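You operate a simulated robot arm through the tools that you are given. There is no shell and no other tool. Be economical: measure what you need, move in short steps, check, and stop when the job is done.

Carry out the task below with a simulated robot arm. There is one attempt and no reset: what you move stays moved.

TASK
Gauge the yellow capsule and seat it in the cut-out of that size.
Fine: use the size gauge and slide it shut again at the end.

It is judged by the outcome, as a careful person would: the job done as asked, and still so three seconds after it is handed in. It fails if anything else is knocked over, pushed out of place, dropped, spilled or broken.

THE ROBOT
A 6-joint arm with a two-finger parallel gripper, fixed in place. Base frame: the origin is at the foot of the arm, x ahead of it, y to its left, z up; the work surface is at about z = 0.76. Lengths are in m, angles in degrees, forces in N, time in s.
With the tool pointing down near the work surface it reaches from about 0.26 to 0.68 m from the base axis. Its first joint turns from -66.0 to 66.0 degrees. Payload 2.9 kg.
Tool frame: the origin (TCP) lies between the finger pads and is the grasp point; the fingertips stand 0.03 m ahead of it; z points along the fingers, y is the line along which they close. The gripper opens to 0.11 m. The fingers are 0.02 m wide and 0.01 m thick; the gripper's body (0.048 by 0.112 m) begins 0.055 m behind the TCP.
Orientation is told as [roll, pitch, yaw] about the base's x, y, z axes, in that order, counted from this pose: with the fingers straight down and closing along the base's y, the tool's x points along the base's -x, its y along +y and its z along -z.

THE INTERFACE
- The arm moves only by the tool play_rows. Its argument "targets" is a list of rows, each a list of 3 entries, a list of its own where there are three numbers: the gripper command, from -1 (shut) to 1 (fully open), values between in proportion, then the shift along the base's x, y, z in m, then the turn, a rotation vector about the base's x, y, z in degrees. In form: [[fingers, [tx, ty, tz], [rx, ry, rz]], ...]. A call has 1 to 12 rows; each row shifts and turns the commanded pose from where the row before left it. A row lasts 0.2 s, in which the tool goes at most 0.05 m and 8.6 degrees; a call with a longer step from one row to the next is refused whole, and so is a gripper value outside its range. A pose out of reach is approached as far as the arm can. The call stops where the force on the tool passes 70 N (or 10 N more than at its start, if that is more) or the arm is blocked; 0.2 s more then pass. The fingers move at their own pace (about 0.108 m/s each) and stop on an object; they squeeze with about 36 N. The grip force told is the motor's: it shows also when the fingers shut on nothing. Time passes only in rows, and 0.2 s behind the last, so rows that do not move let the fingers close. It gives the time, the measured TCP pose, the force on the tool (base axes), the opening and the grip force at its end, in the units of the frame above (readings bear some noise).
- Cameras (640 x 400 px; columns grow to the right, rows downward): "scene" is fixed at [0.0652, 0.4255, 1.386]; the picture's right is [-0.86, -0.51, 0.00], its down [-0.28, 0.48, -0.83] and it looks along [0.42, -0.71, -0.56] (base axes); focal length 360 px, centre (320, 200). "wrist" rides on the gripper at [-0.036, 0, -0.057] in the tool frame; the picture's right is [0.00, -1.00, 0.00], its down [0.97, 0.00, -0.24] and it looks along [0.24, 0.00, 0.97] (tool axes); focal length 218 px, centre (320, 200).
- snapshot(camera): a new picture of that camera. No time passes.
- measure_at(camera, pixels): for up to 12 pixels [column, row] of the newest picture of that camera ("zoom" is the newest enlarged one), the place [x, y, z] in the base frame of the surface seen there, good to about 0.002 m. No time passes.
- close_up(camera, box): a new picture of the part [left, top, right, bottom] of that camera's present view, enlarged. No time passes.
- sign_off(): hands the job in; it is judged then, once.

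Work in short steps. Measure before you move; look again where a grasp or a placing could have gone wrong, and mend it. You have 80 turns and 34 pictures in all, the two below and enlarged ones among them. Open the gripper and draw the arm clear of the work before you hand the job in, unless the task says otherwise; then end with one line.

The tools are called after ">>>" as name(argument=value, ...) on one line, values as JSON. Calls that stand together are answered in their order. play_rows: Moves the arm, as the interface text tells. Its arguments: {"type":"object","properties":{"targets":{"type":"array","items":{"type":"array"}}},"required":["targets"]} The other tools are called the same way: snapshot (camera) takes a picture; measure_at (camera, pixels) gives the place of the surface under pixels of a picture; close_up (camera, box) takes an enlarged picture of a part of a camera's view; sign_off () hands the job in.

At the start:

```text
clock: 0.0
tool_pos: [0.2603, -0.2904, 1.0041]
tcp_rot: [0.0, -0.1, -0.1]
force: [0.4, 0.0, -0.7]
finger_gap: 0.1099
grip_force: 0.0
```

scene: 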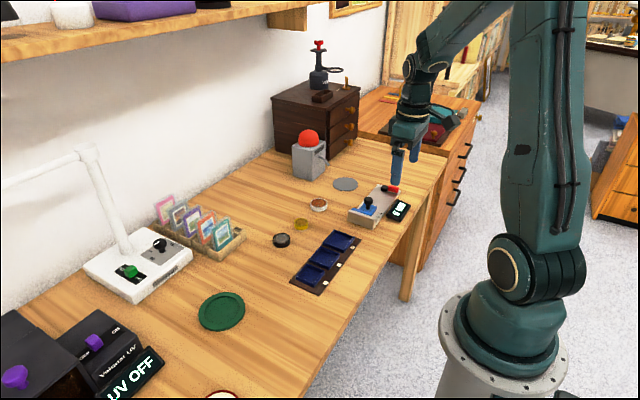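
wrist: 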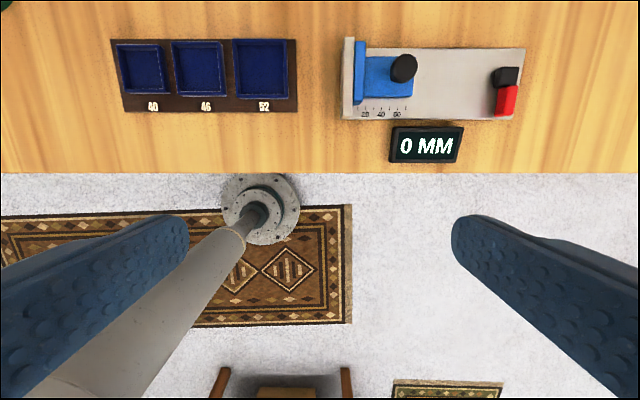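

I'll look closer at the gauge, tray and the round objects on the table.

>>> close_up(camera="scene", box=[250, 160, 430, 300])

>>> close_up(camera="wrist", box=[320, 20, 540, 170])

```text
2.86 times, centred on (340, 230) of scene
```

zoom: 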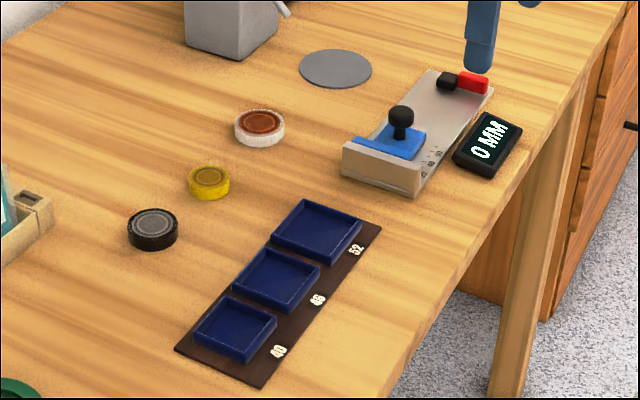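

```text
2.67 times, centred on (430, 95) of wrist
```

zoom: 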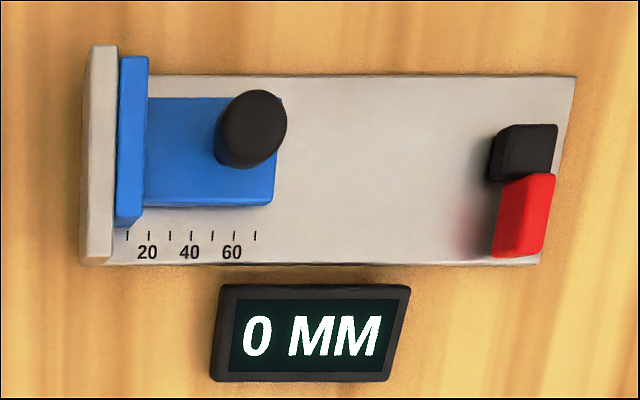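

The gauge's slider (blue, black knob) is against the fixed jaw; I measure its parts, and the capsule.

>>> measure_at(camera="zoom", pixels=[[255, 115], [103, 100], [103, 240], [135, 75], [130, 205], [180, 150], [525, 140], [530, 195], [400, 170], [570, 80], [540, 258], [260, 190]])

>>> measure_at(camera="scene", pixels=[[301, 222], [301, 229], [294, 223], [308, 223], [301, 219], [318, 202], [281, 238], [320, 262], [311, 272], [338, 240], [366, 201], [391, 188]])

>>> close_up(camera="scene", box=[340, 170, 420, 232])

```text
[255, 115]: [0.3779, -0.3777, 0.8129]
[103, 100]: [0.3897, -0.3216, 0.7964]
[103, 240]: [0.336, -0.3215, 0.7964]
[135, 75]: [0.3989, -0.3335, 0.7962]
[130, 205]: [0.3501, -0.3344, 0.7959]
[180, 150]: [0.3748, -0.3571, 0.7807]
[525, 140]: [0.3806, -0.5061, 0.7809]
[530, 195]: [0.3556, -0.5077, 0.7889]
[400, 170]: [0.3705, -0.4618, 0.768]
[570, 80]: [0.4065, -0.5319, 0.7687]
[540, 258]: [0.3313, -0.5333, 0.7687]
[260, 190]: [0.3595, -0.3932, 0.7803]
```

```text
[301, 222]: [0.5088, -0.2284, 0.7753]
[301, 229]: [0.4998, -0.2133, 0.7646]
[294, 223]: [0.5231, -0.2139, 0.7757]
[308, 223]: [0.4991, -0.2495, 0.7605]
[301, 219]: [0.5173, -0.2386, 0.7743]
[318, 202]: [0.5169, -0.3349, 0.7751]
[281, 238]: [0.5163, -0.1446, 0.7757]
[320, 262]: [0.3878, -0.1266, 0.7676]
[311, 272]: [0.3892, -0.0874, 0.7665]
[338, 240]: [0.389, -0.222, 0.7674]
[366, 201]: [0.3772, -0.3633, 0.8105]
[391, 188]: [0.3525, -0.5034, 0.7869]
```

```text
6.45 times, centred on (380, 201) of scene
```

zoom: 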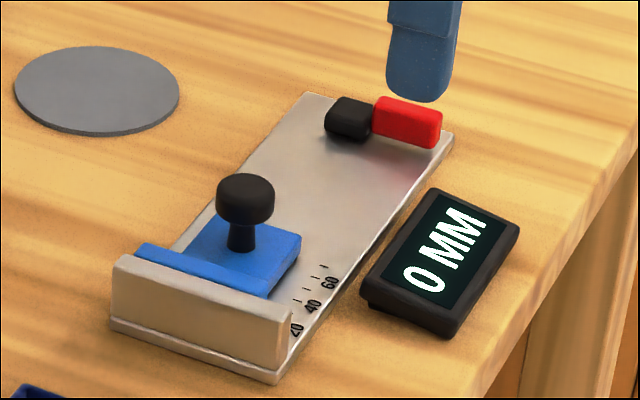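

The slider's knob is about (0.378, -0.373, 0.81) and the capsule about (0.51, -0.23). I move over them for a vertical view.

>>> play_rows(targets=[[1, [0.045, 0, 0], [0, 0, 0]], [1, [0.045, 0, 0], [0, 0, 0]], [1, [0.045, 0, 0], [0, 0, 0]], [1, [0.035, -0.01, -0.02], [0, 0, 0]]])

>>> snapshot(camera="wrist")

```text
clock: 1.0
tool_pos: [0.4315, -0.3004, 0.9848]
tcp_rot: [0.0, -0.1, 0.0]
force: [0.4, -0.3, 2.5]
finger_gap: 0.11
grip_force: 0.0
```

```text
28 pictures are left
```

wrist: 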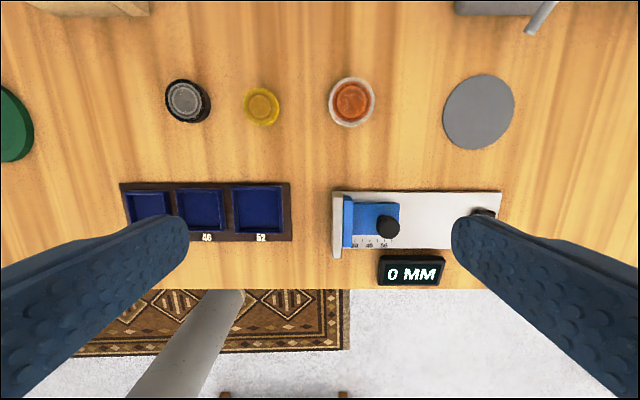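

>>> measure_at(camera="wrist", pixels=[[260, 105], [246, 105], [277, 105], [262, 90], [262, 120], [389, 226], [206, 210], [258, 210], [148, 208], [236, 190], [282, 190], [348, 235]])

>>> close_up(camera="wrist", box=[100, 70, 300, 250])

```text
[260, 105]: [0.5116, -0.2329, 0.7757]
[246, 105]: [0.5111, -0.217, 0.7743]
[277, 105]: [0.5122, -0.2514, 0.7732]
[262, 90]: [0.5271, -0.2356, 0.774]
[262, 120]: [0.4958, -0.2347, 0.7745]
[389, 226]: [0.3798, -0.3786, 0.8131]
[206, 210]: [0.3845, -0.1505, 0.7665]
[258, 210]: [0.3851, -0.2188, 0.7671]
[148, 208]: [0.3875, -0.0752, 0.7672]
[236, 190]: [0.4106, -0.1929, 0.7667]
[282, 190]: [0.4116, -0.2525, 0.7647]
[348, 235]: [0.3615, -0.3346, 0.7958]
```

```text
2.22 times, centred on (200, 160) of wrist
```

zoom: 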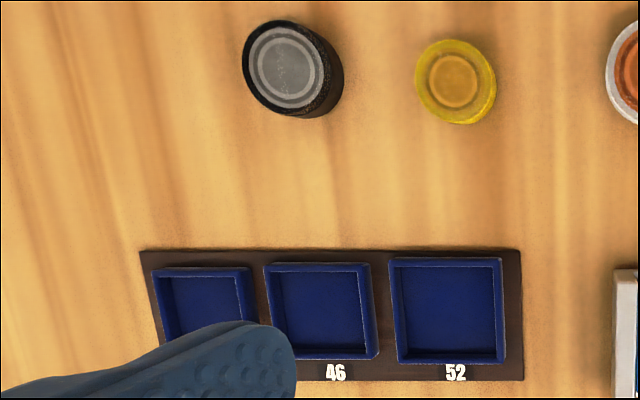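

Capsule centre ≈ (0.5115, -0.234), about 36–40 mm wide; knob centre ≈ (0.379, -0.378). I go above the knob with the gripper partly open.

>>> play_rows(targets=[[0, [-0.02, -0.03, 0], [0, 0, 0]], [0, [-0.02, -0.03, -0.025], [0, 0, 0]], [0, [-0.0125, -0.0176, -0.035], [0, 0, 0]], [0, [0, 0, -0.035], [0, 0, 0]], [0, [0, 0, 0], [0, 0, 0]]])

>>> snapshot(camera="wrist")

>>> close_up(camera="scene", box=[320, 140, 440, 240])

```text
clock: 2.2
tool_pos: [0.3789, -0.3775, 0.8903]
tcp_rot: [0.0, 0.0, 0.0]
force: [-0.4, -1.0, 0.2]
finger_gap: 0.0551
grip_force: 0.0
```

```text
26 pictures are left
```

wrist: 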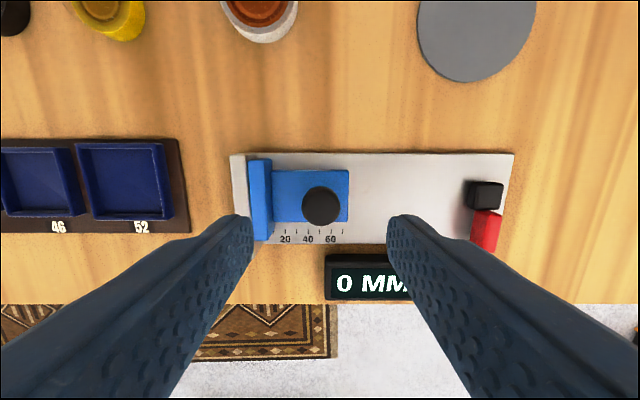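

```text
4.00 times, centred on (380, 190) of scene
```

zoom: 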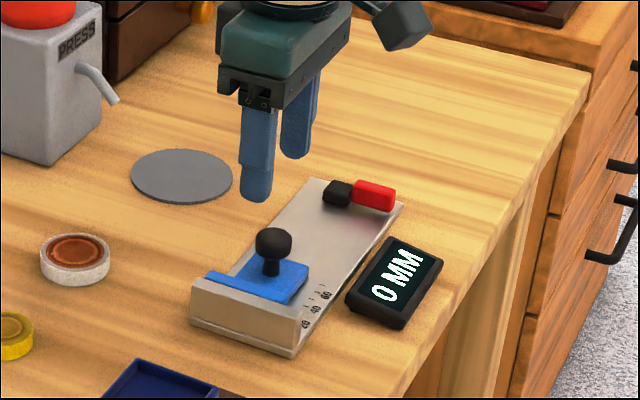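

Aligned with the knob at (321, 206); I check its centre and the red/black part.

>>> measure_at(camera="wrist", pixels=[[321, 206], [305, 205], [337, 205], [321, 190], [321, 222], [487, 188], [486, 225], [472, 195], [238, 190], [262, 200]])

```text
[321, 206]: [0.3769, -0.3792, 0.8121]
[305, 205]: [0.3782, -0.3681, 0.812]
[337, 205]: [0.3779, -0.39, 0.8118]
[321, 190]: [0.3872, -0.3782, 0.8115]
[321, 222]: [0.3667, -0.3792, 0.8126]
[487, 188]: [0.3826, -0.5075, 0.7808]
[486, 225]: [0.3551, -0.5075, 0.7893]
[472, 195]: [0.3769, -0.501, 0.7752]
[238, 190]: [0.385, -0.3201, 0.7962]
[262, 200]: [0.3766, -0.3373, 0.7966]
```

Knob centre (0.3775, -0.379), 24 mm across. Descend and grip it.

>>> play_rows(targets=[[0, [-0.0014, -0.0015, -0.03], [0, 0, 0]], [0, [0, 0, -0.034], [0, 0, 0]], [-0.8, [0, 0, 0], [0, 0, 0]], [-0.8, [0, 0, 0], [0, 0, 0]]])

```text
clock: 3.2
tool_pos: [0.3776, -0.3779, 0.8253]
tcp_rot: [0.0, 0.0, 0.0]
force: [-0.3, -0.6, -3.2]
finger_gap: 0.0253
grip_force: 45.3
```

Gripped (25 mm). Slide toward -y in small steps.

>>> play_rows(targets=[[-0.8, [0, -0.008, 0], [0, 0, 0]], [-0.8, [0, -0.01, 0], [0, 0, 0]]])

>>> close_up(camera="scene", box=[320, 140, 440, 240])

```text
clock: 3.8
tool_pos: [0.3779, -0.3971, 0.8257]
tcp_rot: [0.1, 0.1, 0.0]
force: [-0.4, 1.2, -6.3]
finger_gap: 0.0252
grip_force: 45.2
```

```text
4.00 times, centred on (380, 190) of scene
```

zoom: 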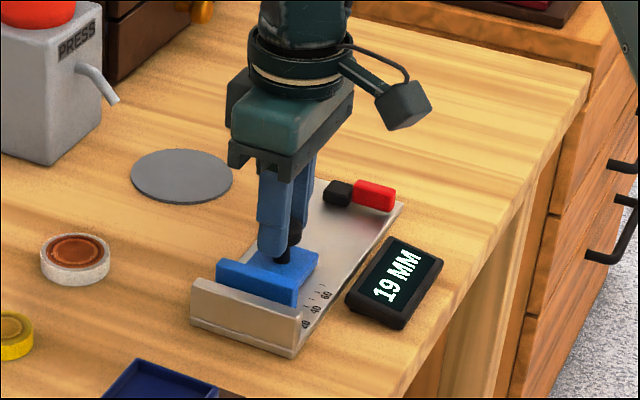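

It slides freely, reading 19 mm. Open to about 62 mm, release and rise.

>>> play_rows(targets=[[-0.8, [0, -0.015, 0], [0, 0, 0]], [-0.8, [0, -0.015, 0], [0, 0, 0]], [-0.8, [0, -0.014, 0], [0, 0, 0]], [-0.8, [0, 0, 0], [0, 0, 0]], [-0.2, [0, 0, 0], [0, 0, 0]], [-0.2, [0, 0, 0.01], [0, 0, 0]], [0, [0, 0, 0.05], [0, 0, 0]], [0, [0, 0, 0.04], [0, 0, 0]]])

>>> close_up(camera="scene", box=[320, 140, 440, 240])

```text
clock: 5.6
tool_pos: [0.3769, -0.4399, 0.9251]
tcp_rot: [0.0, 0.0, 0.0]
force: [-0.3, 0.1, -1.0]
finger_gap: 0.055
grip_force: 0.0
```

```text
4.00 times, centred on (380, 190) of scene
```

zoom: 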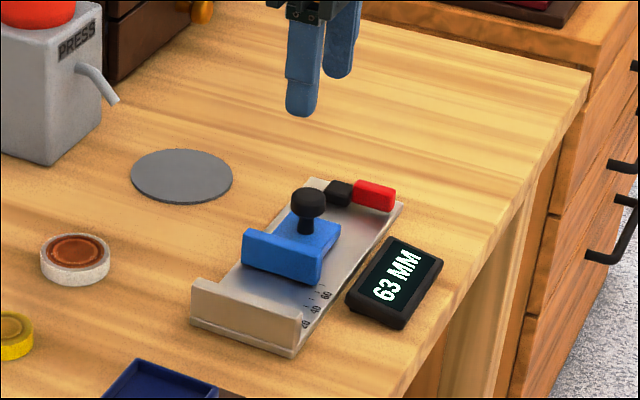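

Reading 63 mm, slider stays. Now go over the capsule while turning 90° so the fingers close along x.

>>> play_rows(targets=[[0, [0.01223, 0.01873, 0], [0, 0, 8.182]], [0, [0.01223, 0.01873, 0], [0, 0, 8.182]], [0, [0.01223, 0.01873, 0], [0, 0, 8.182]], [0.2, [0.01223, 0.01873, 0], [0, 0, 8.182]], [0.2, [0.01223, 0.01873, 0], [0, 0, 8.182]], [0.2, [0.01223, 0.01873, 0], [0, 0, 8.182]], [0.2, [0.01223, 0.01873, 0], [0, 0, 8.182]], [0.2, [0.01223, 0.01873, 0], [0, 0, 8.182]], [0.2, [0.01223, 0.01873, -0.01], [0, 0, 8.182]], [0.2, [0.01223, 0.01873, -0.01], [0, 0, 8.182]], [0.2, [0.01223, 0.01873, -0.02], [0, 0, 8.182]]])

>>> snapshot(camera="wrist")

```text
clock: 8.0
tool_pos: [0.5107, -0.2352, 0.8858]
tcp_rot: [0.0, -0.1, 90.1]
force: [0.2, 0.8, -0.9]
finger_gap: 0.0661
grip_force: 0.1
```

```text
22 pictures are left
```

wrist: 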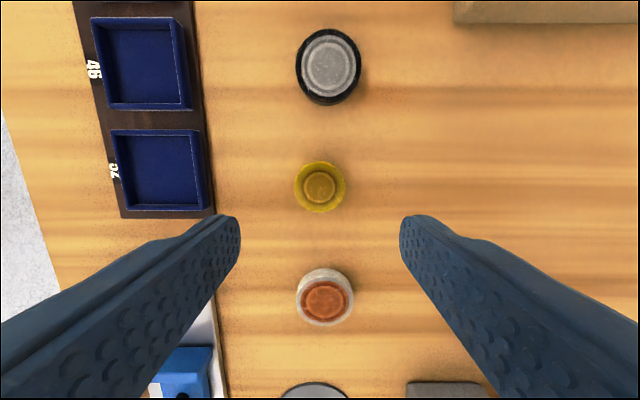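

>>> measure_at(camera="wrist", pixels=[[319, 187], [298, 186], [341, 186], [319, 165], [319, 209], [260, 190], [160, 170], [119, 170], [204, 170], [210, 170], [111, 150], [140, 60]])

>>> close_up(camera="wrist", box=[80, 120, 360, 295])

```text
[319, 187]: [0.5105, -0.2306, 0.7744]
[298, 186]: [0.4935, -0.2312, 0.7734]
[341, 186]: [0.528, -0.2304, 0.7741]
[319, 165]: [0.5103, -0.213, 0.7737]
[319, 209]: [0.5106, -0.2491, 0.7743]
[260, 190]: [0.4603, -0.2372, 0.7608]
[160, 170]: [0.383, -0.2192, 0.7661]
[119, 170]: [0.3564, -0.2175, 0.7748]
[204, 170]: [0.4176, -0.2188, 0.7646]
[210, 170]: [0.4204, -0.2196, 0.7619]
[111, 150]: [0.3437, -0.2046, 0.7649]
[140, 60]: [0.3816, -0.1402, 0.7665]
```

```text
2.29 times, centred on (220, 208) of wrist
```

zoom: 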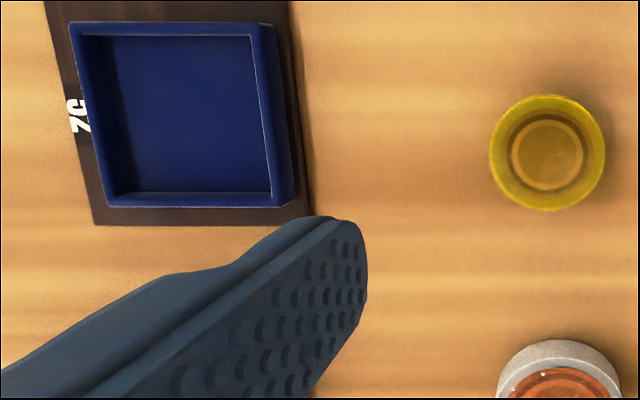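

Capsule centre (0.5107, -0.231), top 0.7745; cut-out walls stand 8 mm over their floor, so I grip only the upper ~6 mm of the capsule (tips at z≈0.769).

>>> play_rows(targets=[[0.2, [0, 0.004, -0.045], [0, 0, 0]], [0.2, [0, 0, -0.035], [0, 0, 0]], [0.2, [0, 0, -0.0073], [0, 0, 0]], [-0.6, [0, 0, 0], [0, 0, 0]], [-0.6, [0, 0, 0], [0, 0, 0]]])

```text
clock: 9.2
tool_pos: [0.5116, -0.2326, 0.7992]
tcp_rot: [0.0, 0.1, 89.9]
force: [0.2, 0.4, -1.4]
finger_gap: 0.0384
grip_force: 35.9
```

Holding at 38.4 mm. Lift, carry above the gauge bed between the jaws (0.372, -0.359).

>>> play_rows(targets=[[-0.6, [0, 0, 0.03], [0, 0, 0]], [-0.6, [0, 0, 0.04], [0, 0, 0]], [-0.6, [-0.035, -0.0316, 0], [0, 0, 0]], [-0.6, [-0.035, -0.0316, 0], [0, 0, 0]], [-0.6, [-0.035, -0.0316, 0], [0, 0, 0]], [-0.6, [-0.0346, -0.0316, 0], [0, 0, 0]], [-0.6, [0, 0, -0.02], [0, 0, 0]]])

>>> snapshot(camera="wrist")

>>> close_up(camera="scene", box=[320, 140, 440, 240])

```text
clock: 10.8
tool_pos: [0.3717, -0.3576, 0.8468]
tcp_rot: [0.0, 0.0, 90.0]
force: [-1.1, 0.2, -0.5]
finger_gap: 0.0218
grip_force: 0.0
```

```text
20 pictures are left
```

wrist: 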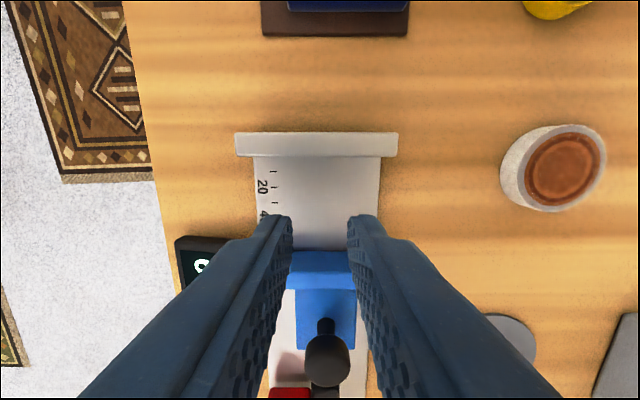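

```text
4.00 times, centred on (380, 190) of scene
```

zoom: 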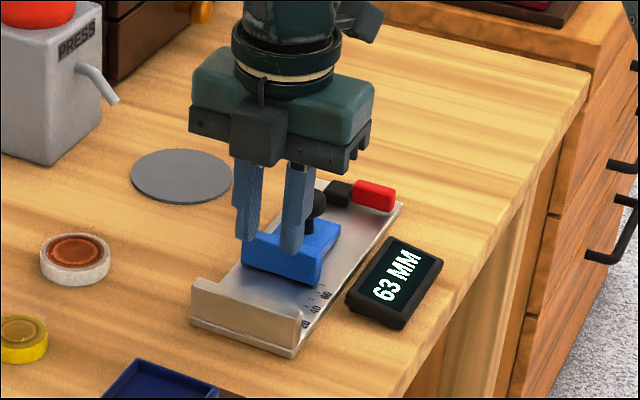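

The capsule slipped out on lifting (gap 22 mm); it sits near its old place. I go back over it to look, and will grip deeper.

>>> play_rows(targets=[[0, [0, 0, 0.04], [0, 0, 0]], [0.2, [0.035, 0.0316, 0], [0, 0, 0]], [0.2, [0.035, 0.0316, 0], [0, 0, 0]], [0.2, [0.035, 0.0316, 0], [0, 0, 0]], [0.2, [0.0346, 0.0316, 0], [0, 0, 0]], [0.2, [0, 0, 0], [0, 0, 0]]])

>>> close_up(camera="wrist", box=[240, 130, 400, 230])

```text
clock: 12.2
tool_pos: [0.5107, -0.2311, 0.8893]
tcp_rot: [0.0, 0.1, 90.0]
force: [-0.6, 0.2, 0.0]
finger_gap: 0.066
grip_force: 0.1
```

```text
4.00 times, centred on (320, 180) of wrist
```

zoom: 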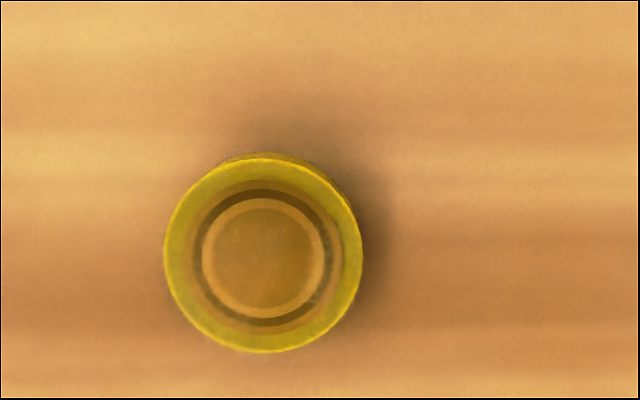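

>>> measure_at(camera="zoom", pixels=[[264, 255], [172, 255], [354, 255], [264, 164], [264, 344], [264, 210], [500, 250]])

```text
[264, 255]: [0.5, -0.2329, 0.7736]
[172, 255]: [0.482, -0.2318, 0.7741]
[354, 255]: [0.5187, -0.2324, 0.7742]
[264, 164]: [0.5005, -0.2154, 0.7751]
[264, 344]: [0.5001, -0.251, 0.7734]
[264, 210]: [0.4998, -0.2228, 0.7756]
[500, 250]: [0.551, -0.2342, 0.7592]
```

Capsule now at (0.5003, -0.2328), still upright. Regrasp deeper (tips at 0.7635) with a full-shut command, lift a little.

>>> play_rows(targets=[[0.2, [-0.0104, -0.0017, -0.04], [0, 0, 0]], [0.2, [0, 0, -0.04], [0, 0, 0]], [0.2, [0, 0, -0.0158], [0, 0, 0]], [0.2, [0, 0, 0], [0, 0, 0]], [-1, [0, 0, 0], [0, 0, 0]], [-1, [0, 0, 0], [0, 0, 0]], [-1, [0, 0, 0.004], [0, 0, 0]], [-1, [0, 0, 0.008], [0, 0, 0]], [-1, [0, 0, 0.02], [0, 0, 0]]])

```text
clock: 14.2
tool_pos: [0.5002, -0.2324, 0.8252]
tcp_rot: [0.1, -0.1, 90.1]
force: [0.4, -0.2, -0.3]
finger_gap: 0.0388
grip_force: 35.9
```

Held this time (38.8 mm). Carry to above the gauge bed.

>>> play_rows(targets=[[-1, [0, 0, 0.035], [0, 0, 0]], [-1, [-0.025, -0.025, 0], [0, 0, 0]], [-1, [-0.025, -0.025, 0], [0, 0, 0]], [-1, [-0.025, -0.025, 0], [0, 0, 0]], [-1, [-0.025, -0.025, 0], [0, 0, 0]], [-1, [-0.0282, -0.0266, 0], [0, 0, 0]], [-1, [0, 0, -0.025], [0, 0, 0]], [-1, [0, 0, 0], [0, 0, 0]]])

>>> snapshot(camera="wrist")

```text
clock: 16.0
tool_pos: [0.3717, -0.3599, 0.8333]
tcp_rot: [0.0, 0.0, 90.0]
force: [-0.2, 0.4, -0.6]
finger_gap: 0.0387
grip_force: 36.2
```

```text
17 pictures are left
```

wrist: 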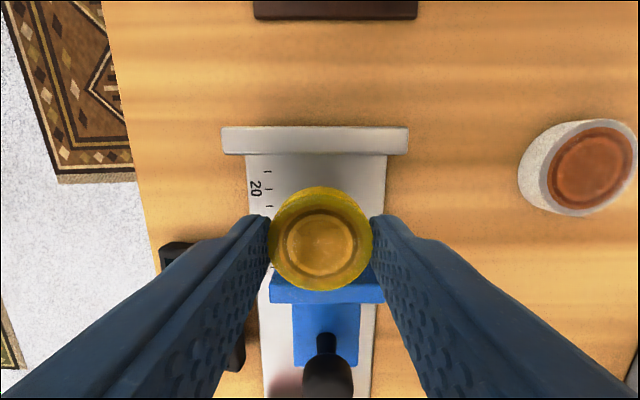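

>>> measure_at(camera="wrist", pixels=[[320, 152], [320, 130], [385, 280], [320, 300], [320, 240], [275, 280], [300, 165]])

```text
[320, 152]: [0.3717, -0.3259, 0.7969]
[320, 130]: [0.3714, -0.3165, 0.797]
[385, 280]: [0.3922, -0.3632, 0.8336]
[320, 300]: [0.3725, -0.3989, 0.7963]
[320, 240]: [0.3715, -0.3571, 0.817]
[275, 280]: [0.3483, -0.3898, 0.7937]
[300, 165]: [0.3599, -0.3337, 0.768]
```

Jaw faces at y ≈ -0.327 and -0.389, capsule centred between. Lower to the bed, release, rise.

>>> play_rows(targets=[[-1, [0, 0.001, -0.02], [0, 0, 0]], [-1, [0, 0, -0.009], [0, 0, 0]], [-1, [0, 0, -0.002], [0, 0, 0]], [-1, [0, 0, 0], [0, 0, 0]], [-0.1, [0, 0, 0], [0, 0, 0]], [-0.1, [0, 0, 0], [0, 0, 0]], [-0.1, [0, 0, 0.03], [0, 0, 0]], [0, [0, 0, 0.05], [0, 0, 0]]])

>>> snapshot(camera="wrist")

```text
clock: 17.8
tool_pos: [0.3725, -0.3585, 0.884]
tcp_rot: [-0.2, -0.1, 89.9]
force: [0.0, 0.2, 1.0]
finger_gap: 0.0551
grip_force: 0.2
```

```text
16 pictures are left
```

wrist: 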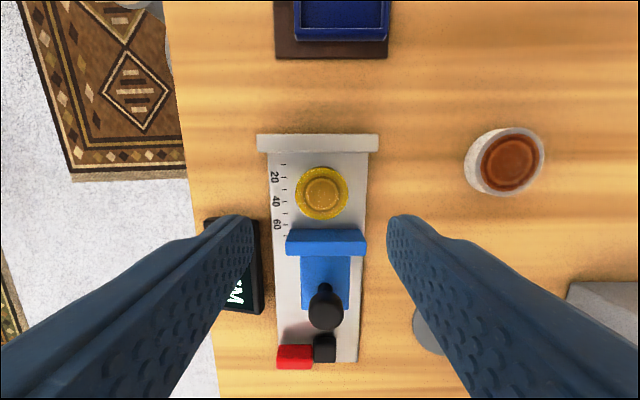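

Capsule is on the bed. Go to the knob (0.3775, -0.441) and grip it across x.

>>> play_rows(targets=[[0, [0.005, -0.0415, 0], [0, 0, 0]], [0, [0, -0.0415, 0], [0, 0, 0]], [0, [0, 0, -0.03], [0, 0, 0]], [0, [0, 0, -0.028], [0, 0, 0]], [-0.8, [0, 0, 0], [0, 0, 0]], [-0.8, [0, 0, 0], [0, 0, 0]], [-0.8, [0, 0.01, 0], [0, 0, 0]]])

>>> close_up(camera="scene", box=[320, 140, 440, 240])

```text
clock: 19.4
tool_pos: [0.3755, -0.4312, 0.825]
tcp_rot: [0.1, -0.1, 89.8]
force: [-16.0, 0.0, 4.4]
finger_gap: 0.0252
grip_force: 44.8
```

```text
4.00 times, centred on (380, 190) of scene
```

zoom: 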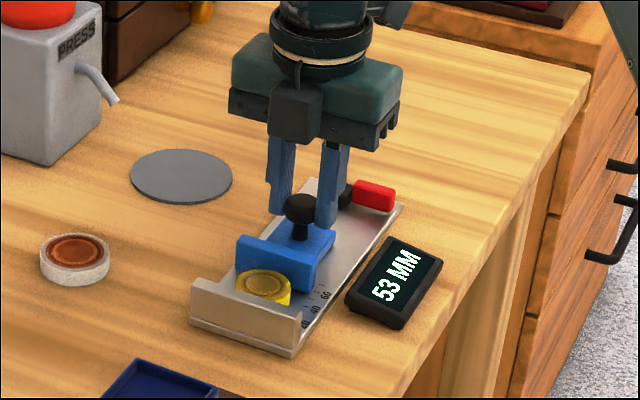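

53 mm and moving; a side force of 16 N says the knob centre is ~2 mm nearer, so I ease x by -2 mm and close on.

>>> play_rows(targets=[[-0.8, [-0.002, 0.005, 0], [0, 0, 0]], [-0.8, [0, 0.005, 0], [0, 0, 0]], [-0.8, [0, 0.002, 0], [0, 0, 0]], [-0.8, [0, 0.001, 0], [0, 0, 0]]])

>>> close_up(camera="scene", box=[320, 140, 440, 240])

```text
clock: 20.4
tool_pos: [0.3758, -0.419, 0.8253]
tcp_rot: [0.0, -0.1, 90.0]
force: [-10.2, -1.1, 4.3]
finger_gap: 0.0251
grip_force: 45.4
```

```text
4.00 times, centred on (380, 190) of scene
```

zoom: 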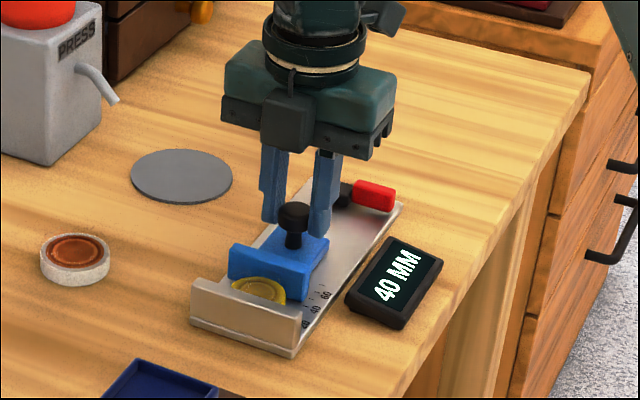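

Reads 40 mm without contact force yet; advance by millimetres until contact.

>>> play_rows(targets=[[-0.8, [0, 0.001, 0], [0, 0, 0]], [-0.8, [0, 0.001, 0], [0, 0, 0]], [-0.8, [0, 0.001, 0], [0, 0, 0]]])

>>> close_up(camera="scene", box=[320, 140, 440, 240])

```text
clock: 21.2
tool_pos: [0.3763, -0.4187, 0.8256]
tcp_rot: [-0.1, 0.3, 89.7]
force: [-6.3, -16.9, -2.2]
finger_gap: 0.025
grip_force: 45.4
```

```text
4.00 times, centred on (380, 190) of scene
```

zoom: 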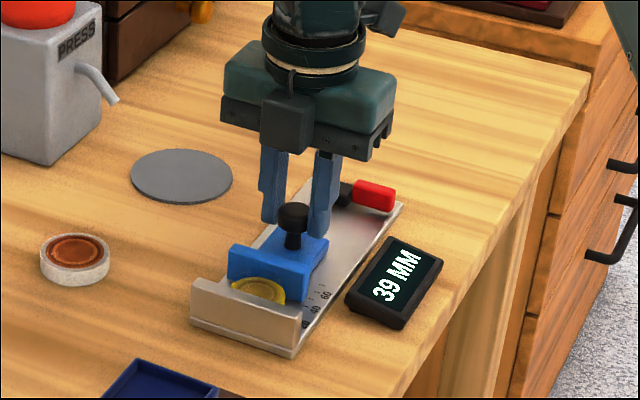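

Contact force 17 N at 39 mm: the 40 cut-out. Reopen the slider by 21 mm, release, rise and look.

>>> play_rows(targets=[[-0.8, [0, -0.008, 0], [0, 0, 0]], [-0.8, [0, -0.008, 0], [0, 0, 0]], [-0.8, [0, -0.008, 0], [0, 0, 0]], [-0.8, [0, 0, 0], [0, 0, 0]], [0, [0, 0, 0], [0, 0, 0]], [0, [0, 0, 0], [0, 0, 0]], [0, [0, 0, 0.03], [0, 0, 0]], [0, [0, 0.035, 0.03], [0, 0, 0]], [0, [-0.003, 0.04, 0], [0, 0, 0]]])

>>> snapshot(camera="wrist")

```text
clock: 23.2
tool_pos: [0.3719, -0.3646, 0.8861]
tcp_rot: [0.0, 0.0, 90.0]
force: [0.3, -0.1, 0.5]
finger_gap: 0.0551
grip_force: 0.0
```

```text
12 pictures are left
```

wrist: 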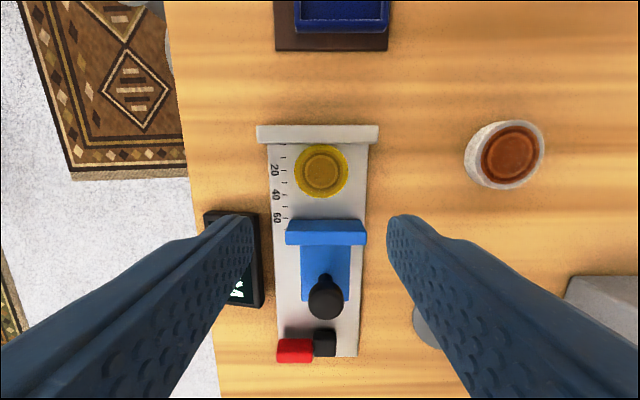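

>>> measure_at(camera="wrist", pixels=[[321, 171], [295, 171], [346, 171], [321, 147], [321, 195], [320, 143], [325, 300]])

```text
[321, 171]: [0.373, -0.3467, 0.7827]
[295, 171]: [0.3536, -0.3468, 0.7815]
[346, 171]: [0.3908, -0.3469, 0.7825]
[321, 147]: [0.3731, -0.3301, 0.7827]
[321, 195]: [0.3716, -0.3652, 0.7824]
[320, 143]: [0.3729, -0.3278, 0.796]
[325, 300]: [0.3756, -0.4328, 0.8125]
```

Capsule centre (0.3725, -0.3475) on the bed. Grasp it with tips ~4 mm above its bottom and lift.

>>> play_rows(targets=[[0, [0.0005, 0.0165, -0.03], [0, 0, 0]], [0, [0, 0, -0.035], [0, 0, 0]], [0, [0, 0, -0.0187], [0, 0, 0]], [0, [0, 0, 0], [0, 0, 0]], [-1, [0, 0, 0], [0, 0, 0]], [-1, [0, 0, 0], [0, 0, 0]], [-1, [0, 0, 0.004], [0, 0, 0]], [-1, [0, 0, 0.01], [0, 0, 0]], [-1, [0, 0, 0.03], [0, 0, 0]], [-1, [0, 0, 0.035], [0, 0, 0]]])

```text
clock: 25.4
tool_pos: [0.3725, -0.3481, 0.8815]
tcp_rot: [0.0, 0.0, 90.0]
force: [-0.7, 0.5, 0.3]
finger_gap: 0.0383
grip_force: 36.1
```

Held (38.3 mm). Move to y ≈ -0.16 so the wrist camera sees the 40 cut-out ahead.

>>> play_rows(targets=[[-1, [0.0025, 0.037, 0], [0, 0, 0]], [-1, [0.0025, 0.037, 0], [0, 0, 0]], [-1, [0.0025, 0.038, 0], [0, 0, 0]], [-1, [0.0025, 0.038, 0], [0, 0, 0]], [-1, [0.0025, 0.038, 0], [0, 0, 0]], [-1, [0, 0, 0], [0, 0, 0]]])

>>> snapshot(camera="wrist")

>>> close_up(camera="wrist", box=[240, 70, 400, 170])

```text
clock: 26.8
tool_pos: [0.3838, -0.1599, 0.8801]
tcp_rot: [0.0, 0.0, 90.0]
force: [0.7, 0.1, -1.1]
finger_gap: 0.0383
grip_force: 35.7
```

```text
11 pictures are left
```

wrist: 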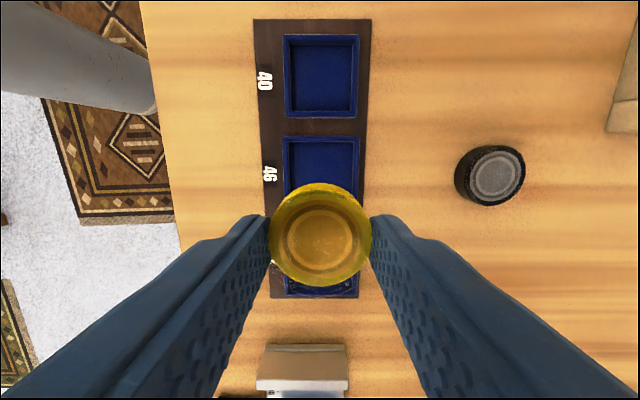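

```text
4.00 times, centred on (320, 120) of wrist
```

zoom: 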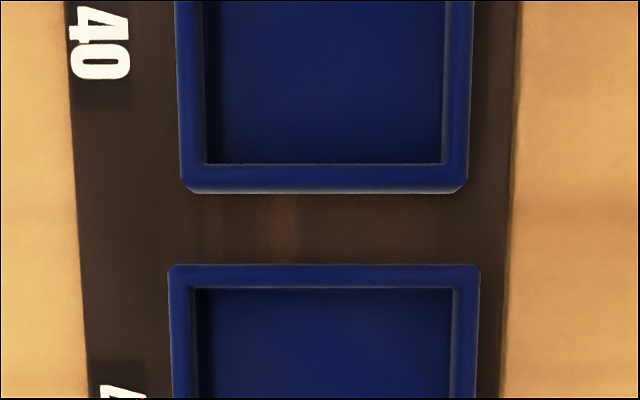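

>>> close_up(camera="wrist", box=[240, 25, 400, 125])

```text
4.00 times, centred on (320, 75) of wrist
```

zoom: 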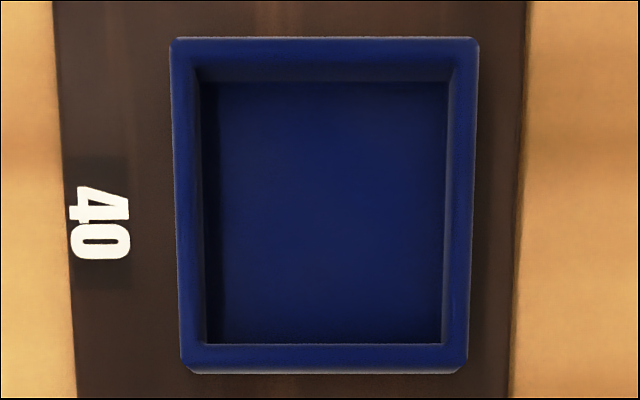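

>>> measure_at(camera="zoom", pixels=[[186, 200], [464, 200], [175, 200], [473, 200], [322, 40], [322, 52], [322, 368], [322, 350], [325, 210], [202, 200], [450, 200], [322, 340]])

```text
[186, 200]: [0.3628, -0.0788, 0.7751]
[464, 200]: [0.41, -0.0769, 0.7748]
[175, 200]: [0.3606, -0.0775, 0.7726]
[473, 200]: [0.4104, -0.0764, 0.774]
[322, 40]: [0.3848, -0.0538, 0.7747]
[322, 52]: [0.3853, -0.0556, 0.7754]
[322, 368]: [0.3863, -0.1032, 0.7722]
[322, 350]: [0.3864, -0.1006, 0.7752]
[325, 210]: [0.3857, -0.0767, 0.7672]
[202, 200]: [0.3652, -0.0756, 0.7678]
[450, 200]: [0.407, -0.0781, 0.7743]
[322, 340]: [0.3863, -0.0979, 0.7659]
```

Cut-out centre ≈ (0.3864, -0.078), rim 0.775, floor 0.767. I check how the capsule sits relative to the TCP.

>>> measure_at(camera="wrist", pixels=[[320, 238], [320, 190], [320, 276], [276, 236], [365, 236], [300, 238], [340, 238]])

>>> play_rows(targets=[[-1, [0.0013, 0.027, 0], [0, 0, 0]], [-1, [0.0013, 0.027, 0], [0, 0, 0]], [-1, [0, 0.028, 0], [0, 0, 0]], [-1, [0, 0, -0.04], [0, 0, 0]], [-1, [0, 0, -0.02], [0, 0, 0]], [-1, [0, 0, 0], [0, 0, 0]]])

```text
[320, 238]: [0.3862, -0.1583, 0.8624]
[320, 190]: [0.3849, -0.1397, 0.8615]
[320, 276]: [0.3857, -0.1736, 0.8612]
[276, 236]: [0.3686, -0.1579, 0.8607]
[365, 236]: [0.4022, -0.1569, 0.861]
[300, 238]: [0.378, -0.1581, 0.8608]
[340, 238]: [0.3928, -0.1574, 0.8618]
```

```text
clock: 28.2
tool_pos: [0.3891, -0.0787, 0.8198]
tcp_rot: [0.1, 0.0, 90.0]
force: [1.0, -0.2, -0.8]
finger_gap: 0.0385
grip_force: 36.3
```

>>> close_up(camera="wrist", box=[220, 130, 420, 300])

>>> close_up(camera="scene", box=[270, 215, 366, 305])

```text
2.35 times, centred on (320, 215) of wrist
```

zoom: 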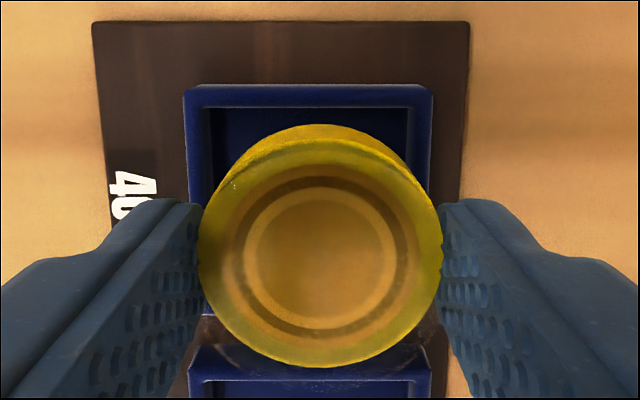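

```text
4.44 times, centred on (318, 260) of scene
```

zoom: 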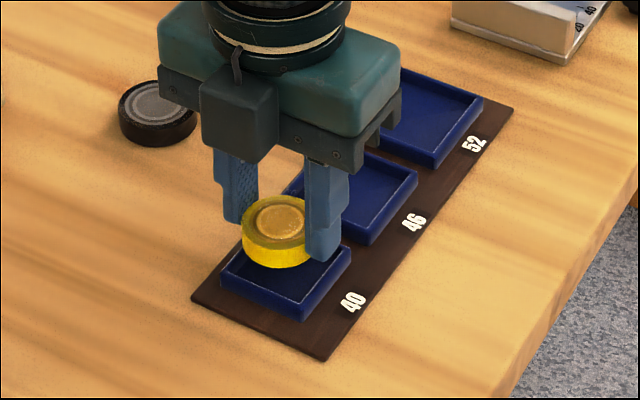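

Wrist view shows the cut-out's centre ~2 mm to the left of the capsule (col 309 vs 320), agreeing with TCP x 0.389 vs 0.3864. Check y by the scene zoom.

>>> measure_at(camera="zoom", pixels=[[279, 220], [279, 199], [279, 243], [246, 219], [276, 265], [250, 280], [226, 276], [300, 318], [348, 252]])

>>> play_rows(targets=[[-1, [-0.0022, 0, 0], [0, 0, 0]], [-1, [0, 0, 0], [0, 0, 0]]])

```text
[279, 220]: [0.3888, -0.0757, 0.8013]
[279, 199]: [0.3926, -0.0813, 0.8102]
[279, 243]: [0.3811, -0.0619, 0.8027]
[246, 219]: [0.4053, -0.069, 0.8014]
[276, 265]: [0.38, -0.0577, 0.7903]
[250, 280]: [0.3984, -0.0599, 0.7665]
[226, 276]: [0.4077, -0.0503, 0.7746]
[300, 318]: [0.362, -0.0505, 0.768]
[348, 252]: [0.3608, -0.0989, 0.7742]
```

```text
clock: 28.8
tool_pos: [0.3856, -0.0792, 0.8199]
tcp_rot: [0.1, 0.0, 90.1]
force: [-0.6, 0.6, -0.6]
finger_gap: 0.0387
grip_force: 35.8
```

Aligned within about a millimetre. Lower until the capsule's bottom is ~2 mm below the rim.

>>> play_rows(targets=[[-1, [0.0005, 0, -0.006], [0, 0, 0]], [-1, [0, 0, -0.004], [0, 0, 0]], [-1, [0, 0, -0.003], [0, 0, 0]], [-1, [0, 0, 0], [0, 0, 0]]])

>>> close_up(camera="scene", box=[280, 240, 344, 290])

```text
clock: 29.8
tool_pos: [0.3869, -0.0773, 0.8078]
tcp_rot: [0.0, 0.0, 90.0]
force: [0.2, 0.1, -0.3]
finger_gap: 0.0385
grip_force: 35.7
```

```text
8.00 times, centred on (312, 265) of scene
```

zoom: 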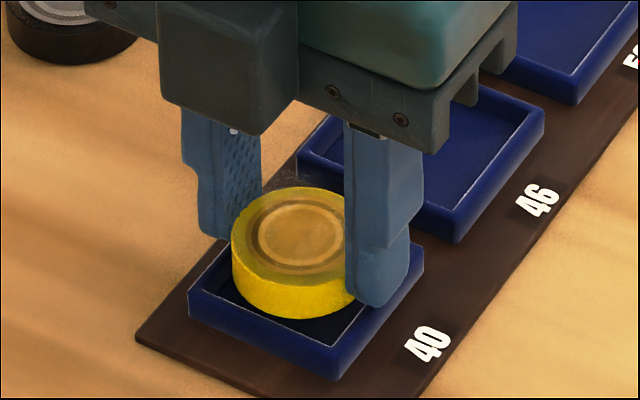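

No contact force, bottom at the rim. Lower 1.5 mm more, release gently, rise.

>>> play_rows(targets=[[-1, [0, 0.0003, -0.0015], [0, 0, 0]], [-1, [0, 0, 0], [0, 0, 0]], [-0.1, [0, 0, 0], [0, 0, 0]], [-0.1, [0, 0, 0], [0, 0, 0]], [0, [0, 0, 0.02], [0, 0, 0]], [0, [0, 0, 0.04], [0, 0, 0]], [0, [0, 0, 0.03], [0, 0, 0]]])

>>> close_up(camera="wrist", box=[220, 110, 420, 240])

```text
clock: 31.4
tool_pos: [0.386, -0.0792, 0.8962]
tcp_rot: [0.0, 0.0, 90.1]
force: [-0.2, -0.2, -0.3]
finger_gap: 0.0548
grip_force: 0.0
```

```text
3.08 times, centred on (320, 175) of wrist
```

zoom: 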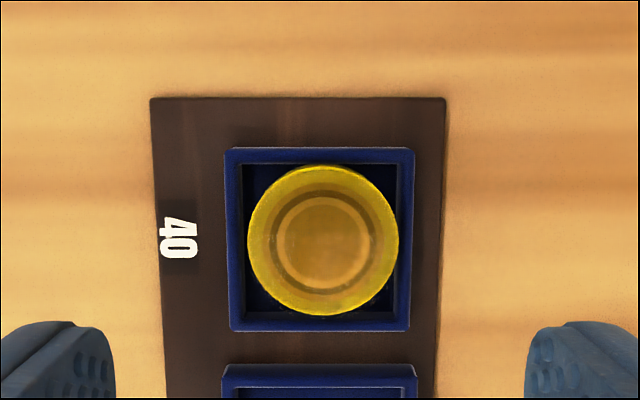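

>>> measure_at(camera="zoom", pixels=[[323, 240], [258, 240], [388, 240], [323, 175], [323, 305], [233, 260], [405, 260], [255, 310]])

```text
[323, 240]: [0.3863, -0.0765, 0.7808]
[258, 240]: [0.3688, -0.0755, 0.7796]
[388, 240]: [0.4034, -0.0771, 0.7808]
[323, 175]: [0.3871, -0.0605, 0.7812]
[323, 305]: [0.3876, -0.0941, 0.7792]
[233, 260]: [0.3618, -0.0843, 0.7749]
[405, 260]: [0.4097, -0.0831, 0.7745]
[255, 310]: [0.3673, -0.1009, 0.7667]
```

Seated flat (top 0.780, centred). Now return to the slider knob (≈0.3757, -0.440) to shut the gauge.

>>> play_rows(targets=[[0, [-0.0015, -0.0451, 0], [0, 0, 0]], [0, [-0.0015, -0.0451, 0], [0, 0, 0]], [0, [-0.0015, -0.0451, 0], [0, 0, 0]], [0, [-0.0015, -0.0451, 0], [0, 0, 0]], [0, [-0.0015, -0.0451, 0], [0, 0, 0]], [0, [-0.0015, -0.0451, 0], [0, 0, 0]], [0, [-0.0013, -0.0451, 0], [0, 0, 0]], [0, [0, -0.0451, 0], [0, 0, 0]], [0, [0, 0, 0], [0, 0, 0]]])

>>> snapshot(camera="wrist")

```text
clock: 33.4
tool_pos: [0.3762, -0.4377, 0.8957]
tcp_rot: [0.0, 0.1, 89.9]
force: [0.6, 0.4, -0.6]
finger_gap: 0.055
grip_force: 0.1
```

```text
4 pictures are left
```

wrist: 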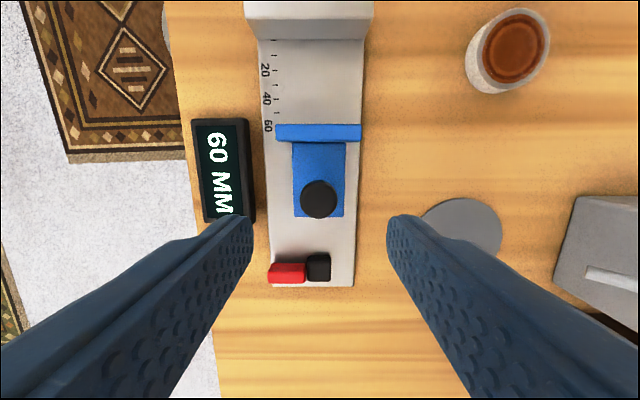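

Display 60 mm, knob under the tool. Descend, grip, and push 59 mm toward the jaw.

>>> play_rows(targets=[[0, [0, 0, -0.035], [0, 0, 0]], [0, [0, 0, -0.035], [0, 0, 0]], [-0.8, [0, 0, 0], [0, 0, 0]], [-0.8, [0, 0, 0], [0, 0, 0]], [-0.8, [0, 0.013, 0], [0, 0, 0]], [-0.8, [0, 0.014, 0], [0, 0, 0]], [-0.8, [0, 0.014, 0], [0, 0, 0]], [-0.8, [0, 0.01, 0], [0, 0, 0]], [-0.8, [0, 0.005, 0], [0, 0, 0]], [-0.8, [0, 0.002, 0], [0, 0, 0]], [-0.8, [0, 0, 0], [0, 0, 0]]])

```text
clock: 35.8
tool_pos: [0.376, -0.3798, 0.8253]
tcp_rot: [0.1, -0.1, 90.1]
force: [-11.3, 0.1, -11.5]
finger_gap: 0.025
grip_force: 45.1
```

Advance by millimetres until the slider meets the fixed jaw.

>>> play_rows(targets=[[-0.8, [-0.001, 0.001, 0], [0, 0, 0]], [-0.8, [0, 0.001, 0], [0, 0, 0]], [-0.8, [0, 0.001, 0], [0, 0, 0]]])

```text
clock: 36.6
tool_pos: [0.3751, -0.3775, 0.8253]
tcp_rot: [0.0, 0.0, 90.1]
force: [-1.3, -4.0, -18.3]
finger_gap: 0.0253
grip_force: 45.0
```

>>> play_rows(targets=[[-0.8, [0, 0.001, 0.0005], [0, 0, 0]], [-0.8, [0, 0.001, 0], [0, 0, 0]], [-0.8, [0, 0, 0], [0, 0, 0]]])

>>> close_up(camera="scene", box=[320, 140, 440, 240])

```text
clock: 37.4
tool_pos: [0.3762, -0.3769, 0.8263]
tcp_rot: [0.0, 0.1, 89.8]
force: [6.0, -19.3, -32.6]
finger_gap: 0.0251
grip_force: 45.2
```

```text
4.00 times, centred on (380, 190) of scene
```

zoom: 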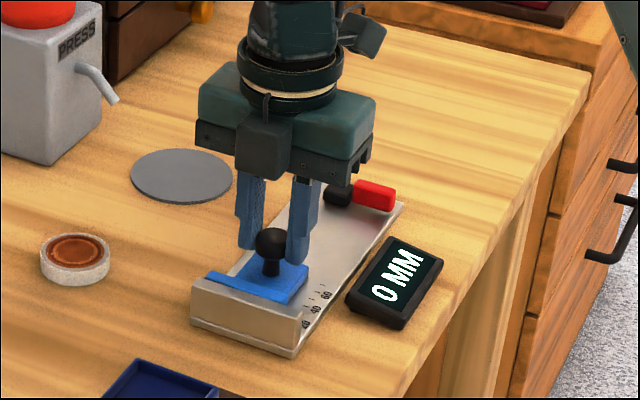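

Shut: 0 MM. Relax the push (ease back by 1.5 mm and down slightly), release, rise and draw clear.

>>> play_rows(targets=[[-0.8, [0, -0.001, -0.001], [0, 0, 0]], [0, [0, 0, 0], [0, 0, 0]], [0, [0, 0, 0], [0, 0, 0]], [0, [0, 0, 0.03], [0, 0, 0]], [0, [0, 0, 0.045], [0, 0, 0]], [0.5, [0, 0, 0.045], [0, 0, 0]], [1, [-0.02, 0.02, 0.045], [0, 0, 0]], [1, [-0.02, 0.02, 0], [0, 0, 0]]])

>>> snapshot(camera="scene")

```text
refused: row 7 steps farther than a row can; nothing moved
```

```text
2 pictures are left
```

scene: 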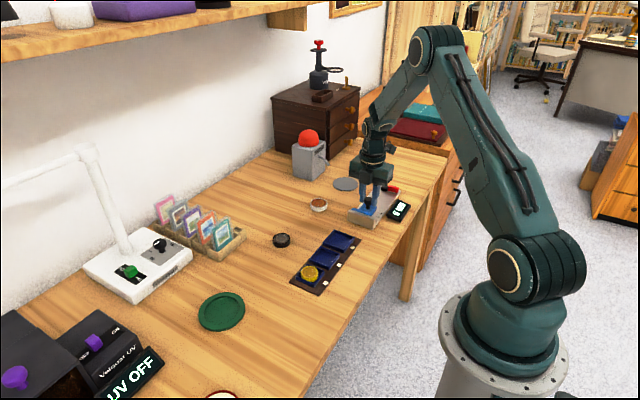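

One row was too long; the capsule sits in the 40 cut-out at (310, 272). Repeat with shorter rows.

>>> play_rows(targets=[[-0.8, [0, -0.001, -0.001], [0, 0, 0]], [0, [0, 0, 0], [0, 0, 0]], [0, [0, 0, 0], [0, 0, 0]], [0, [0, 0, 0.03], [0, 0, 0]], [0, [0, 0, 0.045], [0, 0, 0]], [0.5, [0, 0, 0.045], [0, 0, 0]], [1, [-0.02, 0.02, 0.03], [0, 0, 0]], [1, [-0.02, 0.02, 0], [0, 0, 0]]])

>>> close_up(camera="scene", box=[260, 160, 440, 300])

```text
clock: 39.2
tool_pos: [0.3356, -0.3357, 0.9766]
tcp_rot: [0.0, -0.1, 90.0]
force: [0.8, -0.2, 0.4]
finger_gap: 0.1098
grip_force: 0.0
```

```text
2.86 times, centred on (350, 230) of scene
```

zoom: 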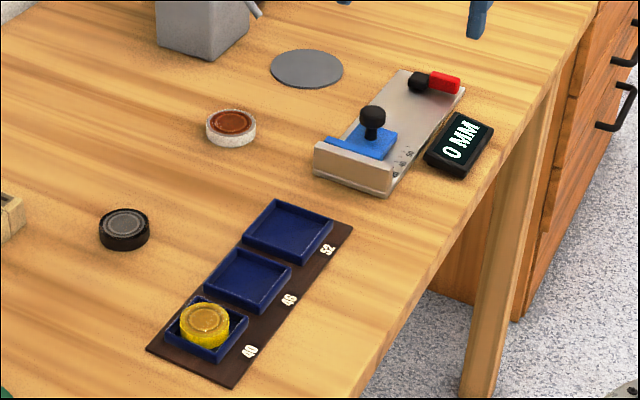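

The capsule is seated in the 40 cut-out, the gauge reads 0 MM, and the arm is clear.

>>> sign_off()

```text
The job is handed in.
```

The yellow capsule gauged at 39 mm, so I seated it in the 40 cut-out. The size gauge is shut again at 0 MM. On my first grasp the capsule slipped and shifted about 1 cm, still upright, before I gripped it deeper.
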